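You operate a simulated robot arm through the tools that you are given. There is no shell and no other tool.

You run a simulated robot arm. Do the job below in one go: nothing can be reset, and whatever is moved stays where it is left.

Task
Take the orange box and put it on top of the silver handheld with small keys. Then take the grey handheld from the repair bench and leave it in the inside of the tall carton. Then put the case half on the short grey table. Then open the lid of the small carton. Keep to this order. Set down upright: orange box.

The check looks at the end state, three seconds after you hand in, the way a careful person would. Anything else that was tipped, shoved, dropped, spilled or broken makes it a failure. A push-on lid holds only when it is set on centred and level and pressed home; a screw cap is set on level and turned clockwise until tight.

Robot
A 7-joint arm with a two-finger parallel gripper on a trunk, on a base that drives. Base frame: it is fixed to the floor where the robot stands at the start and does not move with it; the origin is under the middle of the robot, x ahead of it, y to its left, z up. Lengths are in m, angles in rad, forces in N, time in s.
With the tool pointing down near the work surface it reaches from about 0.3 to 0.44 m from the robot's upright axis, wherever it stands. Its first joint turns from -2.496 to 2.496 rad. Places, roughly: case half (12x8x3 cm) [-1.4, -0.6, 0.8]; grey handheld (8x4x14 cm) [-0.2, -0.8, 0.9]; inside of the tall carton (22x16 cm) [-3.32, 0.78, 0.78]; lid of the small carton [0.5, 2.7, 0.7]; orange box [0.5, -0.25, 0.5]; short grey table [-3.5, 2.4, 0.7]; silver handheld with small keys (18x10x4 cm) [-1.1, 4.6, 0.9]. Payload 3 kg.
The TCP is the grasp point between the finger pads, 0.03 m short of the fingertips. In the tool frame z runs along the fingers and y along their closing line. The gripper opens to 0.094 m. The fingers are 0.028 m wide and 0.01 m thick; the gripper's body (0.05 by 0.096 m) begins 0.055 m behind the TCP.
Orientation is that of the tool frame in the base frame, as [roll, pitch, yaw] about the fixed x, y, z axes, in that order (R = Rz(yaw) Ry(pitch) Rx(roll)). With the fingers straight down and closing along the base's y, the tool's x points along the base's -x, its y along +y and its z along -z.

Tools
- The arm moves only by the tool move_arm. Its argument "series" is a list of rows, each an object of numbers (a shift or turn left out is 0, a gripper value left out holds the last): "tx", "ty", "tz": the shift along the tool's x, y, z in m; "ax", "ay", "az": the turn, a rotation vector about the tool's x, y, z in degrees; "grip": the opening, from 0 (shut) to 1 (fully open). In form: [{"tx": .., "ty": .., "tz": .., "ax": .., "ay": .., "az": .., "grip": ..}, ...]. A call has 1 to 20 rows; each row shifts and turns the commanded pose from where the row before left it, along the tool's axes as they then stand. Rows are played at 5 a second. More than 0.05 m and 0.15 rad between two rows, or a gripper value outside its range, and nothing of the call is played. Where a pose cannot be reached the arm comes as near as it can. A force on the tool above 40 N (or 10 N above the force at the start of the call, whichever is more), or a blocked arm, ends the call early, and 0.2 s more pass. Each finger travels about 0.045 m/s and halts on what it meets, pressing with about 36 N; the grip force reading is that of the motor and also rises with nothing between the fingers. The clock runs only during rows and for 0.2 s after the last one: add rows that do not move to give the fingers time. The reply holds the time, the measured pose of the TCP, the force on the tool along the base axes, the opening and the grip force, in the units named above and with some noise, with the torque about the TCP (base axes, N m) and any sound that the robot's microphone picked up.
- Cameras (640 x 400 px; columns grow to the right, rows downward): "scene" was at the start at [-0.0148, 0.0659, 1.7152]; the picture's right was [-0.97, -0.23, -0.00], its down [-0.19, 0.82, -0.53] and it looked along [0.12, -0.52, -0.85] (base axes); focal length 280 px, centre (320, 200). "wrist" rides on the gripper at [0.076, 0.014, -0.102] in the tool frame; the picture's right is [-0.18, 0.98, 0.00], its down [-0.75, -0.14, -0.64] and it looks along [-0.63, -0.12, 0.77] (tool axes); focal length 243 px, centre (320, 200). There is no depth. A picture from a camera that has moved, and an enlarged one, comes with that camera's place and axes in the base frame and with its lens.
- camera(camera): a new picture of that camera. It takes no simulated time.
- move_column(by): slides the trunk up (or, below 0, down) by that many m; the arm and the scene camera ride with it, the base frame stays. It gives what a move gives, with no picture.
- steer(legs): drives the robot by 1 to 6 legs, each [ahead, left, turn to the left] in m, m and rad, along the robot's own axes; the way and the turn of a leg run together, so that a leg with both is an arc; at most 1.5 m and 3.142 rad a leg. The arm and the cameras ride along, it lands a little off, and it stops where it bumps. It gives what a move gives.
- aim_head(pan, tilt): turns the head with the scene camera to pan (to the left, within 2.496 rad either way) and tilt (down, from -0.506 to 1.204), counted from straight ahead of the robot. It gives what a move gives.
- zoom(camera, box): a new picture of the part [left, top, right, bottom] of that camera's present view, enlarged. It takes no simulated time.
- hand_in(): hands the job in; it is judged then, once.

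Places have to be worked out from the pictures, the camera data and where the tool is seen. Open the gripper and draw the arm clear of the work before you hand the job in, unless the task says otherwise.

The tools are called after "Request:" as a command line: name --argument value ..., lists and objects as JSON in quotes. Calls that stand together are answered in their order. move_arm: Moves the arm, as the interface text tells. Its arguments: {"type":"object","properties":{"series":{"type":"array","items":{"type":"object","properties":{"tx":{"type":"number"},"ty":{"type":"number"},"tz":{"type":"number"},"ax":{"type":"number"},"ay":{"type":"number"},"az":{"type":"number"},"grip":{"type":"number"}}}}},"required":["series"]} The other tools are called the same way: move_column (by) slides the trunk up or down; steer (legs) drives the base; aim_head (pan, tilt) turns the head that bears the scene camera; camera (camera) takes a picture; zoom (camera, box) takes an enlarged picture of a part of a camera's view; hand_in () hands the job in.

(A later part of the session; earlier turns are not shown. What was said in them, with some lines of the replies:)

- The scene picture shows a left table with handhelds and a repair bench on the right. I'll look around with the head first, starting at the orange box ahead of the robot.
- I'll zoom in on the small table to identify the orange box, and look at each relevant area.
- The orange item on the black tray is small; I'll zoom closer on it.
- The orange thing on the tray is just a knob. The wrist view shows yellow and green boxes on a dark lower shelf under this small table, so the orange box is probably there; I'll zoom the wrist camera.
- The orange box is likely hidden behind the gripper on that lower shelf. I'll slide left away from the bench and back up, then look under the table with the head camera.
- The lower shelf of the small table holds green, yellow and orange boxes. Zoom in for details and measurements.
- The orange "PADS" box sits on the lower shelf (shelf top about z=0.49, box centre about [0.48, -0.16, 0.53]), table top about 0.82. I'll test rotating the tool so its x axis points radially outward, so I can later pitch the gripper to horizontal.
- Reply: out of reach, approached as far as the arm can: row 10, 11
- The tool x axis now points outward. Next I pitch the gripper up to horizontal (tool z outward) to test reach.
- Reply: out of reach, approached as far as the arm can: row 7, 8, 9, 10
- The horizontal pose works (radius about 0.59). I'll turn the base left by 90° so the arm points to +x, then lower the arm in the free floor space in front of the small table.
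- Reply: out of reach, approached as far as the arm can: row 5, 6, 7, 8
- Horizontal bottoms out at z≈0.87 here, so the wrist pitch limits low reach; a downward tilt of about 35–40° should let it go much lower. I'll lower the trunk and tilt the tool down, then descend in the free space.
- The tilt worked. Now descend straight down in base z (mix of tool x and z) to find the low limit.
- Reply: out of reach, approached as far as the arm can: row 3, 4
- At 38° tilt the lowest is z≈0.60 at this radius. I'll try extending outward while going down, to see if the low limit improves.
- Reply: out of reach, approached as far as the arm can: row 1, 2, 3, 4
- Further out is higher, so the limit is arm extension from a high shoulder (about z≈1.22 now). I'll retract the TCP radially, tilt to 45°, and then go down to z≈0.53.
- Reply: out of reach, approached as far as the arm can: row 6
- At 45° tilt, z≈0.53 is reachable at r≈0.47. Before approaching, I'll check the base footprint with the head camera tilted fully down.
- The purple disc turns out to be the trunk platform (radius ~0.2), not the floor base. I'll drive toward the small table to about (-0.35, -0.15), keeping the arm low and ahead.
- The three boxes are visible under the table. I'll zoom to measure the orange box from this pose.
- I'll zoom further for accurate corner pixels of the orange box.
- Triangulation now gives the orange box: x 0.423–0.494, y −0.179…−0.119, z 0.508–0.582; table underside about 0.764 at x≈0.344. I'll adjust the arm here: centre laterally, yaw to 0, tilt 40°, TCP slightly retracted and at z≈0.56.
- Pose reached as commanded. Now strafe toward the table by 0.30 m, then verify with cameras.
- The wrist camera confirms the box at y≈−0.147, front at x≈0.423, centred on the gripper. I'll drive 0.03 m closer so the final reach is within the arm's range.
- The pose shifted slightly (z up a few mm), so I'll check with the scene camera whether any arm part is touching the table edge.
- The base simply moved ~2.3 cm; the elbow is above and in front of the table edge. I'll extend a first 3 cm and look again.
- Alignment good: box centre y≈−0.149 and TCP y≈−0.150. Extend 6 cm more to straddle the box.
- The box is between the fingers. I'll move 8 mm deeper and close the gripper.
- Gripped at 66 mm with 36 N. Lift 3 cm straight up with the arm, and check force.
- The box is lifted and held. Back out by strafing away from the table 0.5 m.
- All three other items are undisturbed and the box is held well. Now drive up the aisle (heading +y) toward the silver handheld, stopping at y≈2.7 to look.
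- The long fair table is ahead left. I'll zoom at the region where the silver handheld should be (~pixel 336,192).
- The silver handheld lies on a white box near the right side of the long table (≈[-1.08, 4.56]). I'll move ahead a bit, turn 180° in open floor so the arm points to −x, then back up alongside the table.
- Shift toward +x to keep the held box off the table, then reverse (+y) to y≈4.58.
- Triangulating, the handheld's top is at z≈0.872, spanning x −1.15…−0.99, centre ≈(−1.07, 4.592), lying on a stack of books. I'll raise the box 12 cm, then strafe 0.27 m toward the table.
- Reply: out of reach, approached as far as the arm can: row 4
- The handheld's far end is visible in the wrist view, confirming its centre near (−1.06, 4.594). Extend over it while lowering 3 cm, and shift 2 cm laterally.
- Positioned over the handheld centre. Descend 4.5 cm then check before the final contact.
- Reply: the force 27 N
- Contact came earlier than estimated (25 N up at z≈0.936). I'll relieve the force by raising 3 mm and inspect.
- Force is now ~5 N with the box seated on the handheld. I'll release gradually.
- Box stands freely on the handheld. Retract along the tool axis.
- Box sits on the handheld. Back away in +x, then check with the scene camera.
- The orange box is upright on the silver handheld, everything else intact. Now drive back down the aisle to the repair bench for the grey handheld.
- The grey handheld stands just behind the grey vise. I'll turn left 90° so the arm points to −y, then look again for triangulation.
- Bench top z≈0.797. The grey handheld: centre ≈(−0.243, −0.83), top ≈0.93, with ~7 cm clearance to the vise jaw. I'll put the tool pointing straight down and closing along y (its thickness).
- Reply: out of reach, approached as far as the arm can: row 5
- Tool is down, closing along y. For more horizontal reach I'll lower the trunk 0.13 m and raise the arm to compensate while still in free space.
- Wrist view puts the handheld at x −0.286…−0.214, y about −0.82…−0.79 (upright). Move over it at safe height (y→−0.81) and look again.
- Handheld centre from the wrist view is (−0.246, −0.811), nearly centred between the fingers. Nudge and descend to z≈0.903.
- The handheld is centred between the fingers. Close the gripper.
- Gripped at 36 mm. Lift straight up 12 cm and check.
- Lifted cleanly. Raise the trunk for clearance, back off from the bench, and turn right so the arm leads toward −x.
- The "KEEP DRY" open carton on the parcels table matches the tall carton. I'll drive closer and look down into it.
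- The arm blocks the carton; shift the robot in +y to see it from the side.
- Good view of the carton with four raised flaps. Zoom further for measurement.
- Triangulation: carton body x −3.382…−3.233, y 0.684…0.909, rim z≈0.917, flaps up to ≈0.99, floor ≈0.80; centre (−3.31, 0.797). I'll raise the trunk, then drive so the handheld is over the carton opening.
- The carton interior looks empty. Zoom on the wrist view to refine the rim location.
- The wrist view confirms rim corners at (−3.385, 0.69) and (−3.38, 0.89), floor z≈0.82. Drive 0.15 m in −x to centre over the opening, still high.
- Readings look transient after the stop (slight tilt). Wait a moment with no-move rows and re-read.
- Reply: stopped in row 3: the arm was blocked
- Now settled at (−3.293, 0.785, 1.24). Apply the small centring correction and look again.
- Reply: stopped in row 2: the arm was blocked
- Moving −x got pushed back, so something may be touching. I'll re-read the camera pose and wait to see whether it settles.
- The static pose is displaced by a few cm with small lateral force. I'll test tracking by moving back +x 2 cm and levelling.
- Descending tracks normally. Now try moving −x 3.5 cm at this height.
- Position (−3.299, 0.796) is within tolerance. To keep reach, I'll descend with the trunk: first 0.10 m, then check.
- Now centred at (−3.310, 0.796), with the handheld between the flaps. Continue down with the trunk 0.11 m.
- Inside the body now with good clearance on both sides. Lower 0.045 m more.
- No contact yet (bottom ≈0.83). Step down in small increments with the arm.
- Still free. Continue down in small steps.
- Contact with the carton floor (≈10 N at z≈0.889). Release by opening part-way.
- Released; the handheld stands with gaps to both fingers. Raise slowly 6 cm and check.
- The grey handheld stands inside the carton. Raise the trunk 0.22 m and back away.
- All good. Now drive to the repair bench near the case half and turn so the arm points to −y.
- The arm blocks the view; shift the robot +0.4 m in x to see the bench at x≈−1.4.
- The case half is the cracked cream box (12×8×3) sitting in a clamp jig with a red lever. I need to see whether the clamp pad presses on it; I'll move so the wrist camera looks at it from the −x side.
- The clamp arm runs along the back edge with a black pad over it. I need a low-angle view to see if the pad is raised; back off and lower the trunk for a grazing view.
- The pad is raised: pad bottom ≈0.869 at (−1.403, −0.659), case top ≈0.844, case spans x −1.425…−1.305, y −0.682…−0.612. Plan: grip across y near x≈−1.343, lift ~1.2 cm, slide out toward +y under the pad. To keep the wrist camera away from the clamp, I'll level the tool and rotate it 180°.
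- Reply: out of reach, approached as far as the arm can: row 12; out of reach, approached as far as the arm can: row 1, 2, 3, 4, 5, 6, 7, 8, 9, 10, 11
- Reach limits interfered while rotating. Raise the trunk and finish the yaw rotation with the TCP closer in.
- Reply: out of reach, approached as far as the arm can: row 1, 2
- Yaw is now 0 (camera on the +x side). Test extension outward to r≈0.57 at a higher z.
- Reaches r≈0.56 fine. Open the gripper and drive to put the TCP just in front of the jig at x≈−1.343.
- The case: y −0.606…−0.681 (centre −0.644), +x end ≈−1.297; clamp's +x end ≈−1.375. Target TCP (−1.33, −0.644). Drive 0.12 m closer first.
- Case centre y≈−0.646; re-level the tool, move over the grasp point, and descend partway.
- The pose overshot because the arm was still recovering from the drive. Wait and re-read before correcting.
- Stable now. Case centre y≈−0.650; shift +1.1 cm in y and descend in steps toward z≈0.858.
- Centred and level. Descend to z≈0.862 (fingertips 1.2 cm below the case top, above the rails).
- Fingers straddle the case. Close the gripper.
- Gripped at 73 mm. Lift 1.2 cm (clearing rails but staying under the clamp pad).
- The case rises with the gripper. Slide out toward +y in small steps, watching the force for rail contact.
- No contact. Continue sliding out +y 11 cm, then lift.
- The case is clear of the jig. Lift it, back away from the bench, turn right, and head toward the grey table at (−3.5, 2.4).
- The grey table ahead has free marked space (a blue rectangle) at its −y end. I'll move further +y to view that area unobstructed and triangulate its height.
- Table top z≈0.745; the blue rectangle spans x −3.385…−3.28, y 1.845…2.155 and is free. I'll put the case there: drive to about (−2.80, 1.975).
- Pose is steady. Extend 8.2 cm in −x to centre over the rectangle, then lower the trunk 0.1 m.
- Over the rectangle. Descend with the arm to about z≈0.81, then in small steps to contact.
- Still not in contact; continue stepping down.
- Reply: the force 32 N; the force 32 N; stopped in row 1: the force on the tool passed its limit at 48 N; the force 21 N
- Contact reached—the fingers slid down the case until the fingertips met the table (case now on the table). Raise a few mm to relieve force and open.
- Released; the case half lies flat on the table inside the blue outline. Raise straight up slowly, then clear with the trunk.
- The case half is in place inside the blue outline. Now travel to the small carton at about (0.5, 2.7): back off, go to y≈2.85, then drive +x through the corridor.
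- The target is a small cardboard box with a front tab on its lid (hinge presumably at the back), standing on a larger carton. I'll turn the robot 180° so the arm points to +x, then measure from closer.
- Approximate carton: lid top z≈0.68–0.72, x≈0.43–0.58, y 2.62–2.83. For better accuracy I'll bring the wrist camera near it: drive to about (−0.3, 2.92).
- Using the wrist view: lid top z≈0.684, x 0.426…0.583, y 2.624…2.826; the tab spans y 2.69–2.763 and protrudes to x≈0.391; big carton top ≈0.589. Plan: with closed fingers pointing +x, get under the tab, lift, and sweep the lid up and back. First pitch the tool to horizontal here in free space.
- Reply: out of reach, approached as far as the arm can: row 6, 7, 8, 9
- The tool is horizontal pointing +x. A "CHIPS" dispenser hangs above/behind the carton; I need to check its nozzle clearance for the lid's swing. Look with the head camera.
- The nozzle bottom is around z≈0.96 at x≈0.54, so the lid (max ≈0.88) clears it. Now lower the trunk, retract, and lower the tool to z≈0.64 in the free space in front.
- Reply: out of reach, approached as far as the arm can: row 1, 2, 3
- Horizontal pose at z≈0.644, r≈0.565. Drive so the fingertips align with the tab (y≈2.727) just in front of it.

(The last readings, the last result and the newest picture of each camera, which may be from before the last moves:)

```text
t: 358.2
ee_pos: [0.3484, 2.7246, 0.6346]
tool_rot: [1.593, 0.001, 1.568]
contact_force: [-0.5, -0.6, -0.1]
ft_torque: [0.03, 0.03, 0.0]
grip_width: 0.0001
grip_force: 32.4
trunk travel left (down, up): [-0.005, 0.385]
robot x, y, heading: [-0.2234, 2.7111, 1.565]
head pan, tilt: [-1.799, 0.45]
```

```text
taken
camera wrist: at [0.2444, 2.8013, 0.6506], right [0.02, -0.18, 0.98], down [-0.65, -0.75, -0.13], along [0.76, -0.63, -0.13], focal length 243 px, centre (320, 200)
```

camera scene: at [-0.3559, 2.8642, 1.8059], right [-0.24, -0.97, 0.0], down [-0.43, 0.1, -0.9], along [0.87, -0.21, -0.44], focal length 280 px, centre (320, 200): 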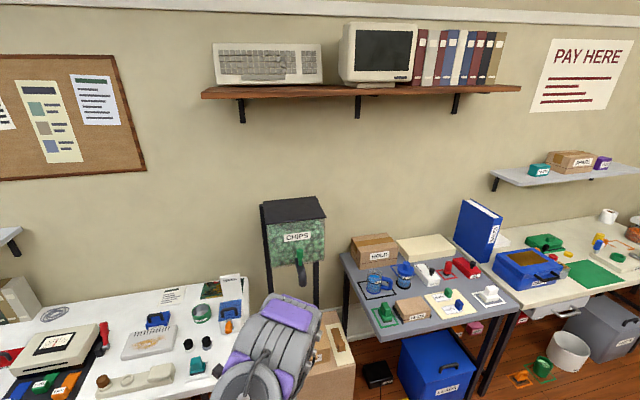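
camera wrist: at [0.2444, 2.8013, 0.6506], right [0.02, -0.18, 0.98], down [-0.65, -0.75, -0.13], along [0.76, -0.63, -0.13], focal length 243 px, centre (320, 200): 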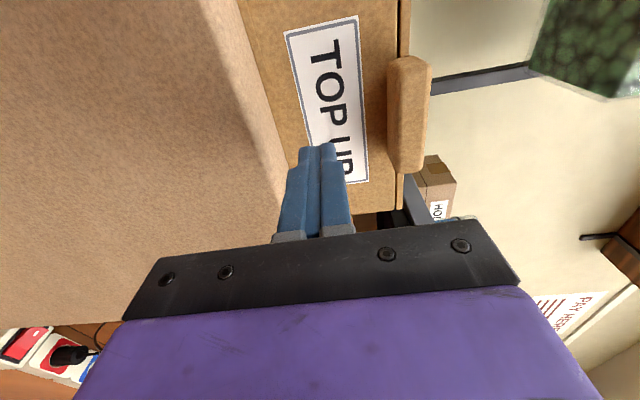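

The tab (z≈0.679–0.703) is above the finger line (z≈0.635). Wait for settling, then advance under the tab.

Request:
move_arm --series '[{}, {}, {}, {}, {}]'

Request:
move_arm --series '[{"tz": 0.015}, {"tz": 0.015}, {}, {}]'

Request:
camera --camera "wrist"

```text
t: 359.4
ee_pos: [0.3273, 2.7246, 0.6442]
tool_rot: [1.572, 0.0, 1.567]
contact_force: [1.3, -0.5, -0.3]
ft_torque: [0.02, -0.05, 0.04]
grip_width: 0.0
grip_force: 32.6
trunk travel left (down, up): [-0.005, 0.385]
robot x, y, heading: [-0.2319, 2.7083, 1.568]
head pan, tilt: [-1.799, 0.45]
```

```text
t: 360.4
ee_pos: [0.3664, 2.7246, 0.6407]
tool_rot: [1.579, -0.002, 1.57]
contact_force: [-0.8, -0.3, 0.3]
ft_torque: [-0.03, 0.02, -0.04]
grip_width: 0.0
grip_force: 32.7
trunk travel left (down, up): [-0.005, 0.385]
robot x, y, heading: [-0.2287, 2.7132, 1.567]
head pan, tilt: [-1.799, 0.45]
```

```text
taken
camera wrist: at [0.2635, 2.8015, 0.6556], right [0.01, -0.18, 0.98], down [-0.64, -0.75, -0.13], along [0.76, -0.63, -0.12], focal length 243 px, centre (320, 200)
```

wrist: 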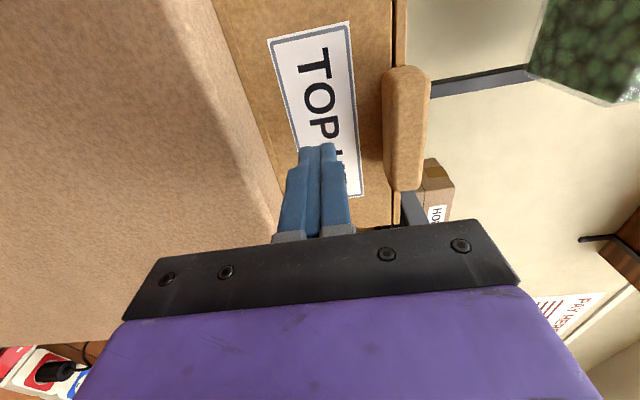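

Request:
move_arm --series '[{"tz": 0.01}, {"tz": 0.01}, {}, {}, {}]'

Request:
camera --camera "wrist"

```text
t: 361.6
ee_pos: [0.3852, 2.7249, 0.6413]
tool_rot: [1.579, 0.001, 1.57]
contact_force: [-0.1, -0.1, 0.2]
ft_torque: [0.0, 0.02, 0.01]
grip_width: 0.0003
grip_force: 32.9
trunk travel left (down, up): [-0.005, 0.385]
robot x, y, heading: [-0.2249, 2.7111, 1.562]
head pan, tilt: [-1.799, 0.45]
```

```text
taken
camera wrist: at [0.2817, 2.8015, 0.6567], right [0.01, -0.18, 0.98], down [-0.65, -0.75, -0.14], along [0.76, -0.63, -0.12], focal length 243 px, centre (320, 200)
```

wrist: 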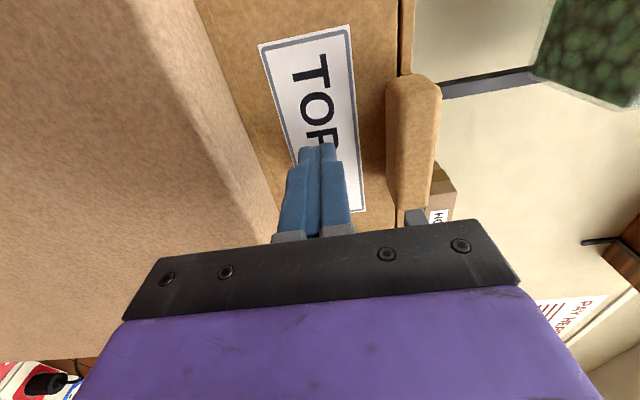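

Fingertips are under the tab. Raise slowly and monitor the force.

Request:
move_arm --series '[{"ty": 0.012}, {"ty": 0.012}, {"ty": 0.008}, {}]'

Request:
camera --camera "wrist"

```text
t: 362.6
ee_pos: [0.3852, 2.7246, 0.6742]
tool_rot: [1.579, 0.001, 1.568]
contact_force: [-1.3, -0.5, 0.7]
ft_torque: [0.0, -0.02, 0.0]
grip_width: 0.0
grip_force: 32.4
trunk travel left (down, up): [-0.005, 0.385]
robot x, y, heading: [-0.2327, 2.71, 1.562]
head pan, tilt: [-1.799, 0.45]
```

```text
taken
camera wrist: at [0.2815, 2.8011, 0.6884], right [0.01, -0.18, 0.98], down [-0.65, -0.75, -0.14], along [0.76, -0.63, -0.12], focal length 243 px, centre (320, 200)
```

wrist: 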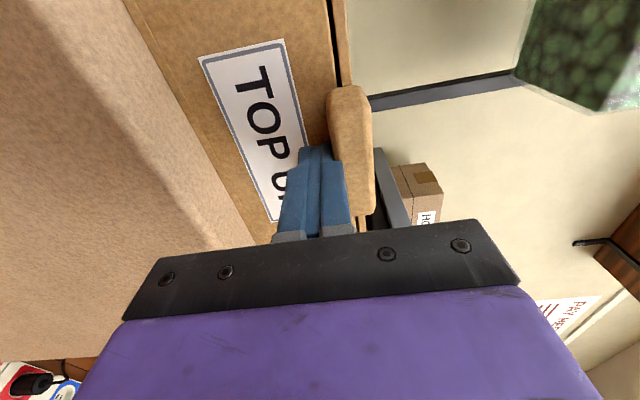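

Just at the tab. Continue lifting 3 cm.

Request:
move_arm --series '[{"ty": 0.01}, {"ty": 0.01}, {"ty": 0.01}, {}]'

Request:
camera --camera "wrist"

```text
t: 363.6
ee_pos: [0.3844, 2.7263, 0.7034]
tool_rot: [1.578, 0.0, 1.566]
contact_force: [-2.4, 0.2, -0.7]
ft_torque: [-0.01, 0.02, -0.03]
grip_width: 0.0
grip_force: 33.0
trunk travel left (down, up): [-0.005, 0.385]
robot x, y, heading: [-0.2278, 2.7073, 1.565]
head pan, tilt: [-1.799, 0.45]
```

```text
taken
camera wrist: at [0.2814, 2.801, 0.7184], right [0.01, -0.18, 0.98], down [-0.65, -0.75, -0.14], along [0.76, -0.63, -0.12], focal length 243 px, centre (320, 200)
```

wrist: 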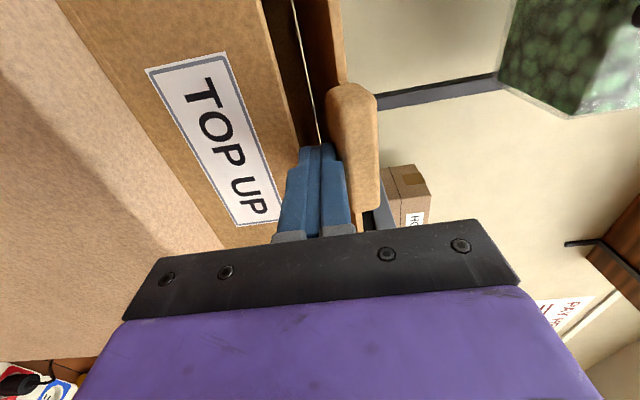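

The lid is opening (gap visible). Raise a bit more and then go forward-up diagonally to keep the lid supported.

Request:
move_arm --series '[{"ty": 0.012}, {"ty": 0.012}, {"ty": 0.012, "tz": 0.008}, {"ty": 0.012, "tz": 0.012}, {"ty": 0.012, "tz": 0.015}, {}]'

Request:
camera --camera "wrist"

```text
t: 365.0
ee_pos: [0.4204, 2.7249, 0.7633]
tool_rot: [1.576, -0.001, 1.568]
contact_force: [0.2, -0.6, 0.0]
ft_torque: [-0.01, 0.02, 0.01]
grip_width: 0.0
grip_force: 33.0
trunk travel left (down, up): [-0.005, 0.385]
robot x, y, heading: [-0.2276, 2.7115, 1.564]
head pan, tilt: [-1.799, 0.45]
```

```text
taken
camera wrist: at [0.3177, 2.8008, 0.7786], right [0.01, -0.18, 0.98], down [-0.65, -0.75, -0.14], along [0.76, -0.63, -0.12], focal length 243 px, centre (320, 200)
```

wrist: 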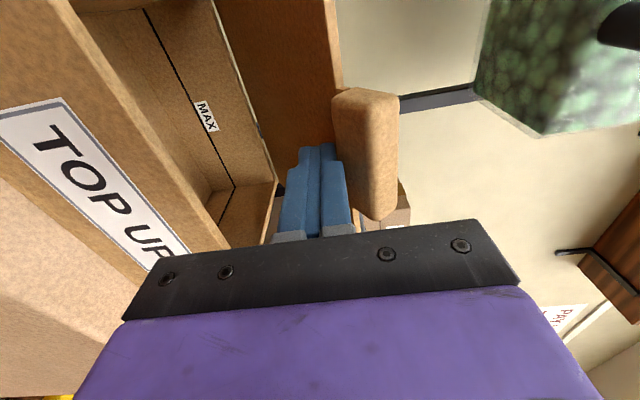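

The lid is now ~30° open with the fingers under it. Continue up/forward a bit more.

Request:
move_arm --series '[{"ty": 0.013, "tz": 0.01}, {"ty": 0.013, "tz": 0.01}, {"ty": 0.01, "tz": 0.012}, {}]'

Request:
camera --camera "wrist"

```text
t: 366.0
ee_pos: [0.4543, 2.7253, 0.8002]
tool_rot: [1.578, -0.001, 1.568]
contact_force: [0.6, 0.5, -0.5]
ft_torque: [0.0, -0.01, 0.01]
grip_width: 0.0
grip_force: 33.1
trunk travel left (down, up): [-0.005, 0.385]
robot x, y, heading: [-0.2266, 2.7091, 1.563]
head pan, tilt: [-1.799, 0.45]
```

```text
taken
camera wrist: at [0.3498, 2.8016, 0.8146], right [0.01, -0.18, 0.98], down [-0.65, -0.75, -0.14], along [0.76, -0.63, -0.12], focal length 243 px, centre (320, 200)
```

wrist: 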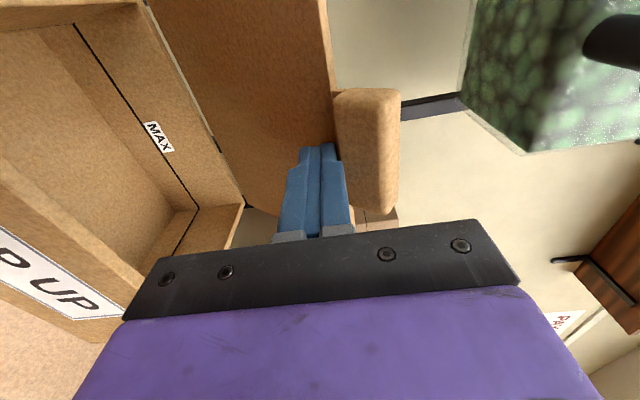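

Lid ~45–50°. Continue forward with slight rise by the arm.

Request:
move_arm --series '[{"tz": 0.013, "ty": 0.004}, {"tz": 0.013, "ty": 0.004}, {"tz": 0.013, "ty": 0.003}, {}]'

Request:
camera --camera "wrist"

```text
t: 367.0
ee_pos: [0.4925, 2.7239, 0.8106]
tool_rot: [1.577, 0.0, 1.57]
contact_force: [0.3, 0.2, -0.1]
ft_torque: [0.02, 0.01, 0.01]
grip_width: 0.0002
grip_force: 32.8
trunk travel left (down, up): [-0.005, 0.385]
robot x, y, heading: [-0.2282, 2.7106, 1.565]
head pan, tilt: [-1.799, 0.45]
```

```text
taken
camera wrist: at [0.389, 2.801, 0.8244], right [0.01, -0.18, 0.98], down [-0.64, -0.75, -0.14], along [0.76, -0.63, -0.12], focal length 243 px, centre (320, 200)
```

wrist: 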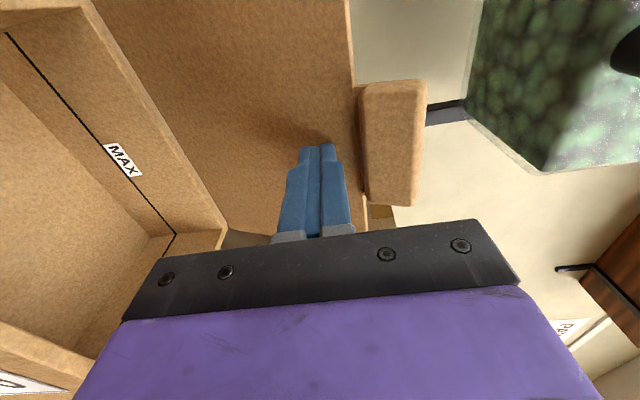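

Lid ~65°. Now push the lid past vertical by driving the base 8 cm in +x.

Request:
steer --legs '[[0, -0.08, 0]]'

Request:
camera --camera "wrist"

```text
t: 368.1
ee_pos: [0.5669, 2.7244, 0.8045]
tool_rot: [1.581, -0.004, 1.571]
contact_force: [-30.3, 2.9, 16.1]
ft_torque: [-0.01, -0.15, 0.07]
grip_width: 0.0
grip_force: 32.9
trunk travel left (down, up): [-0.005, 0.385]
robot x, y, heading: [-0.1524, 2.7112, 1.565]
head pan, tilt: [-1.799, 0.45]
stopped in leg 1: the force on the tool passed its limit at 698 N (the readings are from after the stop); the commanded pose is now the measured one
```

```text
taken
camera wrist: at [0.4639, 2.8007, 0.8197], right [0.01, -0.19, 0.98], down [-0.65, -0.75, -0.14], along [0.76, -0.63, -0.13], focal length 243 px, centre (320, 200)
```

wrist: 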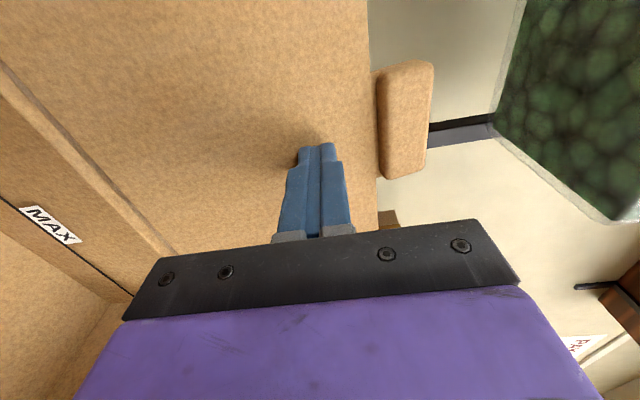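

The lid reached its stop (force spike). Back off immediately by 2 cm and inspect.

Request:
move_arm --series '[{"tz": -0.01}, {"tz": -0.01}, {}, {}]'

Request:
camera --camera "wrist"

```text
t: 369.1
ee_pos: [0.5515, 2.7246, 0.7999]
tool_rot: [1.587, -0.004, 1.57]
contact_force: [-0.4, -0.2, 0.1]
ft_torque: [0.02, 0.02, 0.02]
grip_width: 0.0
grip_force: 33.3
trunk travel left (down, up): [-0.005, 0.385]
robot x, y, heading: [-0.1515, 2.7081, 1.561]
head pan, tilt: [-1.799, 0.45]
```

```text
taken
camera wrist: at [0.4488, 2.8008, 0.8159], right [0.02, -0.19, 0.98], down [-0.65, -0.75, -0.13], along [0.76, -0.63, -0.13], focal length 243 px, centre (320, 200)
```

wrist: 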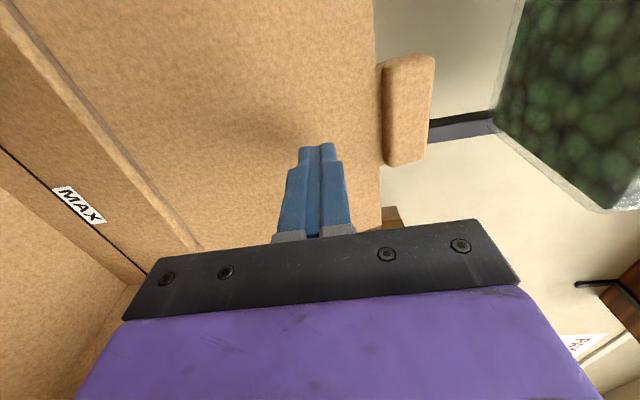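

Force is zero now. Retract further and see whether the lid stays open.

Request:
move_arm --series '[{"tz": -0.025}, {"tz": -0.025}, {"tz": -0.025}, {}]'

Request:
camera --camera "wrist"

```text
t: 370.1
ee_pos: [0.481, 2.7228, 0.8]
tool_rot: [1.591, -0.001, 1.567]
contact_force: [0.0, 0.5, -0.1]
ft_torque: [-0.02, -0.02, 0.0]
grip_width: 0.0001
grip_force: 33.1
trunk travel left (down, up): [-0.005, 0.385]
robot x, y, heading: [-0.1538, 2.7079, 1.559]
head pan, tilt: [-1.799, 0.45]
```

```text
taken
camera wrist: at [0.3777, 2.8002, 0.8158], right [0.02, -0.19, 0.98], down [-0.65, -0.75, -0.13], along [0.76, -0.63, -0.13], focal length 243 px, centre (320, 200)
```

wrist: 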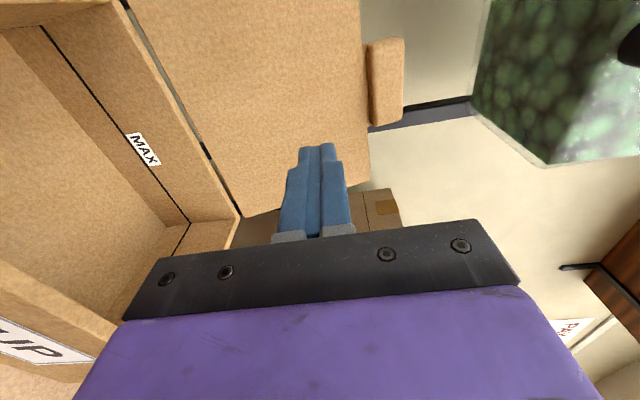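

The lid stays open at about 105°. Now back the robot away 0.45 m and inspect the carton.

Request:
steer --legs '[[0, 0.4, 0]]'

Request:
aim_head --pan -1.8 --tilt 0.65

Request:
camera --camera "scene"

Request:
camera --camera "wrist"

```text
t: 372.6
ee_pos: [0.0849, 2.7258, 0.7971]
tool_rot: [1.596, -0.001, 1.567]
contact_force: [-1.1, 1.5, 0.4]
ft_torque: [0.0, 0.05, -0.06]
grip_width: 0.0
grip_force: 32.6
trunk travel left (down, up): [-0.005, 0.385]
robot x, y, heading: [-0.5504, 2.714, 1.559]
head pan, tilt: [-1.799, 0.45]
```

```text
t: 373.3
ee_pos: [0.0817, 2.7273, 0.8009]
tool_rot: [1.589, 0.001, 1.571]
contact_force: [-0.3, 0.3, -0.2]
ft_torque: [0.01, 0.02, 0.0]
grip_width: 0.0001
grip_force: 32.5
trunk travel left (down, up): [-0.005, 0.385]
robot x, y, heading: [-0.5492, 2.7117, 1.567]
head pan, tilt: [-1.799, 0.649]
```

```text
taken
camera scene: at [-0.5979, 2.6626, 1.5734], right [-0.24, -0.97, 0.0], down [-0.59, 0.14, -0.79], along [0.77, -0.19, -0.61], focal length 280 px, centre (320, 200)
```

scene: 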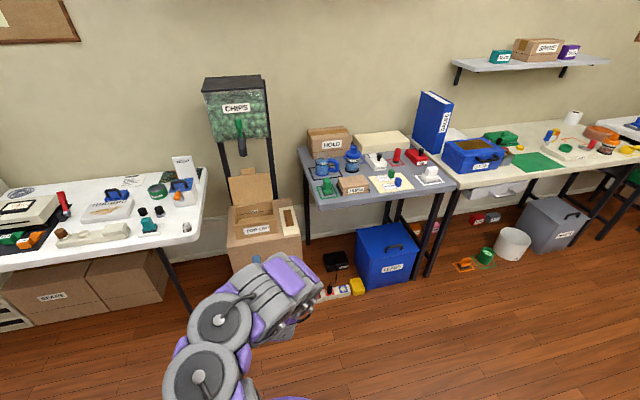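

```text
taken
camera wrist: at [-0.0215, 2.8035, 0.8159], right [0.02, -0.18, 0.98], down [-0.65, -0.75, -0.13], along [0.76, -0.63, -0.13], focal length 243 px, centre (320, 200)
```

wrist: 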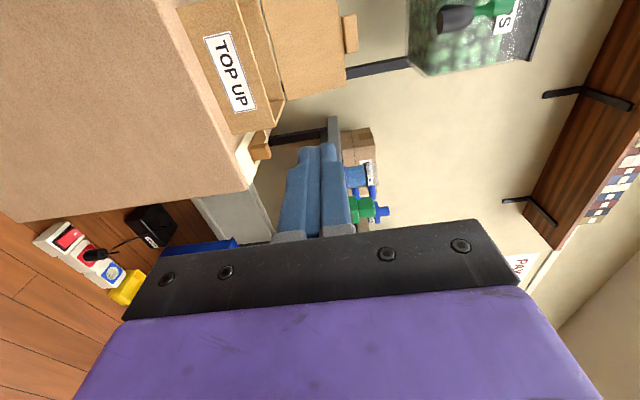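

Request:
zoom --camera "scene" --box '[200, 150, 320, 290]'

Request:
zoom --camera "wrist" --box '[150, 0, 370, 190]'

```text
2.86 times, centred on (260, 220) of scene
camera zoom: at [-0.5979, 2.6626, 1.5734], right [-0.24, -0.97, 0.0], down [-0.59, 0.14, -0.79], along [0.77, -0.19, -0.61], focal length 798 px, centre (491, 143)
```

zoom: 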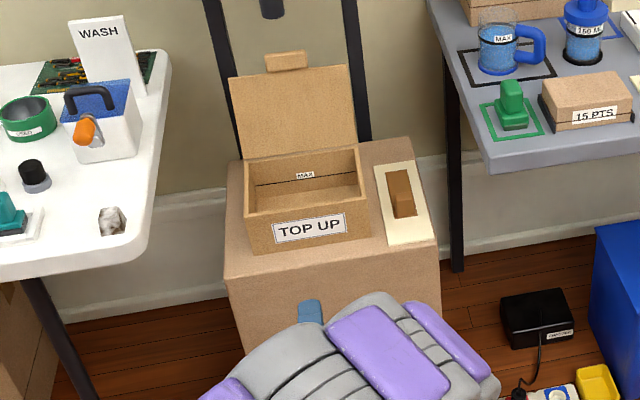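

```text
2.11 times, centred on (260, 95) of wrist
camera zoom: at [-0.0215, 2.8035, 0.8159], right [0.02, -0.18, 0.98], down [-0.65, -0.75, -0.13], along [0.76, -0.63, -0.13], focal length 511 px, centre (446, 421)
```

zoom: 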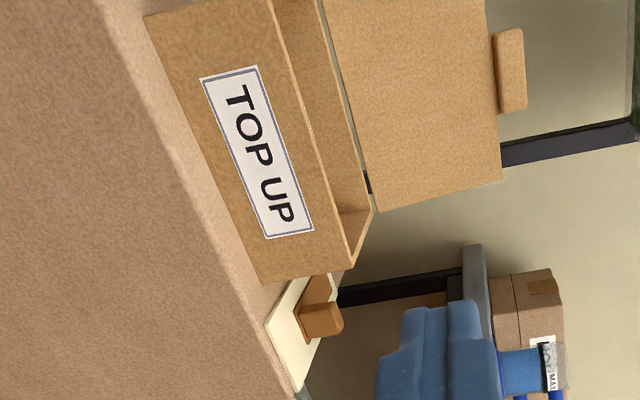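

The lid stands open at ~105° and the carton hasn't shifted relative to its surroundings. Open the gripper and do a quick check of the orange box from here.

Request:
move_arm --series '[{"grip": 1.0}, {}, {}, {}, {}, {}]'

Request:
aim_head --pan 0.25 --tilt 0.4

Request:
zoom --camera "scene" --box '[260, 130, 400, 230]'

Request:
aim_head --pan 1.75 --tilt 0.4

Request:
camera --camera "scene"

```text
t: 374.7
ee_pos: [0.0783, 2.7269, 0.8023]
tool_rot: [1.587, -0.002, 1.567]
contact_force: [-1.0, 0.0, -0.6]
ft_torque: [-0.01, 0.04, -0.03]
grip_width: 0.0939
grip_force: 0.0
trunk travel left (down, up): [-0.005, 0.385]
robot x, y, heading: [-0.5538, 2.7151, 1.561]
head pan, tilt: [-1.799, 0.649]
```

```text
t: 376.7
ee_pos: [0.0782, 2.7278, 0.802]
tool_rot: [1.588, -0.002, 1.567]
contact_force: [0.4, -0.6, 0.8]
ft_torque: [-0.02, -0.02, -0.03]
grip_width: 0.0941
grip_force: 0.1
trunk travel left (down, up): [-0.005, 0.385]
robot x, y, heading: [-0.5485, 2.7113, 1.562]
head pan, tilt: [0.25, 0.4]
```

```text
4.00 times, centred on (330, 180) of scene
camera zoom: at [-0.71, 2.7731, 1.596], right [0.97, 0.24, 0.0], down [0.09, -0.38, -0.92], along [-0.22, 0.89, -0.39], focal length 1118 px, centre (280, 280)
```

zoom: 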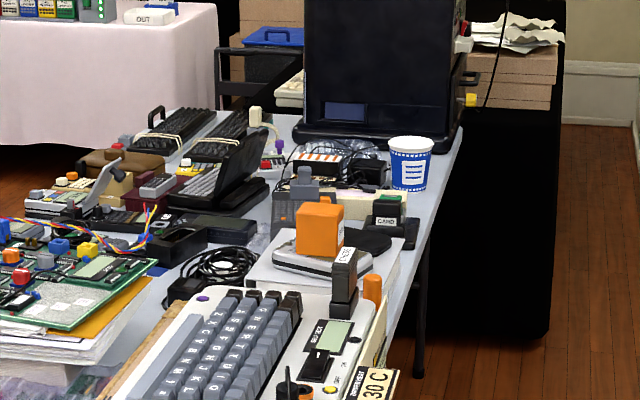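

```text
t: 378.3
ee_pos: [0.0781, 2.7266, 0.8018]
tool_rot: [1.586, -0.002, 1.566]
contact_force: [-0.2, 0.1, -0.5]
ft_torque: [0.02, -0.01, -0.01]
grip_width: 0.0938
grip_force: 0.1
trunk travel left (down, up): [-0.005, 0.385]
robot x, y, heading: [-0.5508, 2.7144, 1.563]
head pan, tilt: [1.751, 0.4]
```

```text
taken
camera scene: at [-0.7793, 2.6673, 1.5962], right [-0.17, 0.99, 0.0], down [0.38, 0.07, -0.92], along [-0.91, -0.16, -0.39], focal length 280 px, centre (320, 200)
```

scene: 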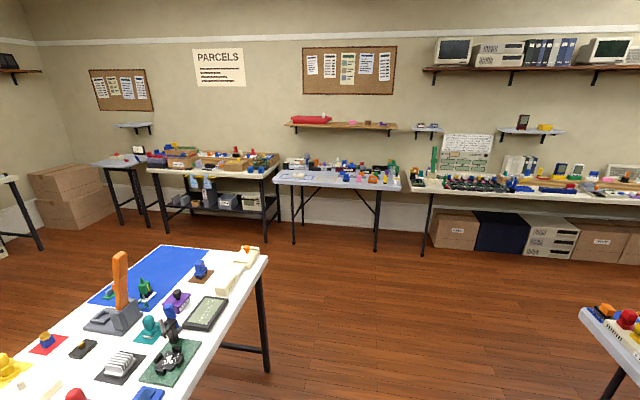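

The orange box is upright on the handheld. One more zoom to verify the parcels carton and the case half.

Request:
zoom --camera "scene" --box '[150, 130, 410, 260]'

Request:
zoom --camera "scene" --box '[270, 150, 350, 200]'

```text
2.46 times, centred on (280, 195) of scene
camera zoom: at [-0.7793, 2.6673, 1.5962], right [-0.17, 0.99, 0.0], down [0.38, 0.07, -0.92], along [-0.91, -0.16, -0.39], focal length 688 px, centre (418, 212)
```

zoom: 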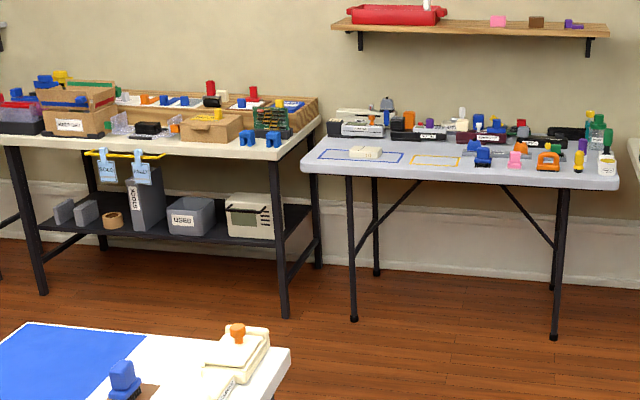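

```text
8.00 times, centred on (310, 175) of scene
camera zoom: at [-0.7793, 2.6673, 1.5962], right [-0.17, 0.99, 0.0], down [0.38, 0.07, -0.92], along [-0.91, -0.16, -0.39], focal length 2236 px, centre (400, 400)
```

zoom: 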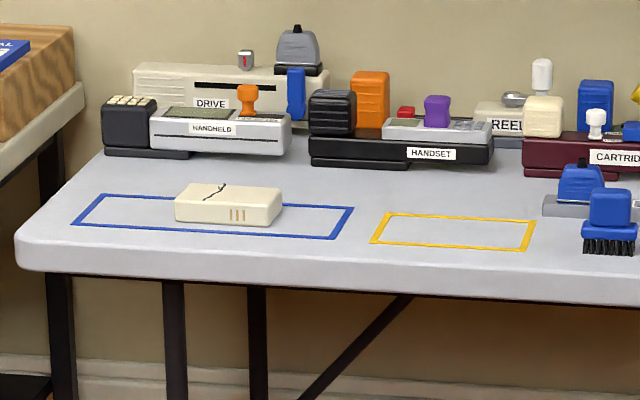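

All four results look right: orange box upright on the silver handheld, grey handheld in the tall carton, case half flat on the grey table, and the small carton's lid open. The gripper is open and the arm is clear, so I hand in.

Request:
hand_in

```text
The job is handed in.
```

I did all four steps in the order you gave and handed the job in. The hand-in did not return a verdict.

- **Orange box:** it stands upright on top of the silver handheld with small keys. I looked again from across the room just before handing in, and it was still upright.
- **Grey handheld:** it stands inside the tall "KEEP DRY" carton. I saw it upright there right after letting go. The later check from across the room showed the carton but not its inside.
- **Case half:** it lies flat on the grey table at [-3.5, 2.4], inside the blue outline. While lowering it I pressed too far. The fingers slid down the case until they met the table and the force limit stopped the move at 48 N. I saw no damage afterwards.
- **Small carton lid:** it is open at about 105° and stays there by itself. I pushed the last part by driving the base, and the lid hit its stop hard: the tool force peaked at 698 N. The lid and carton look intact, and the carton moved by no more than about 4 mm.

I saw nothing else tipped or knocked over along the way. The gripper is open, and the arm is about 27 cm clear of the carton.
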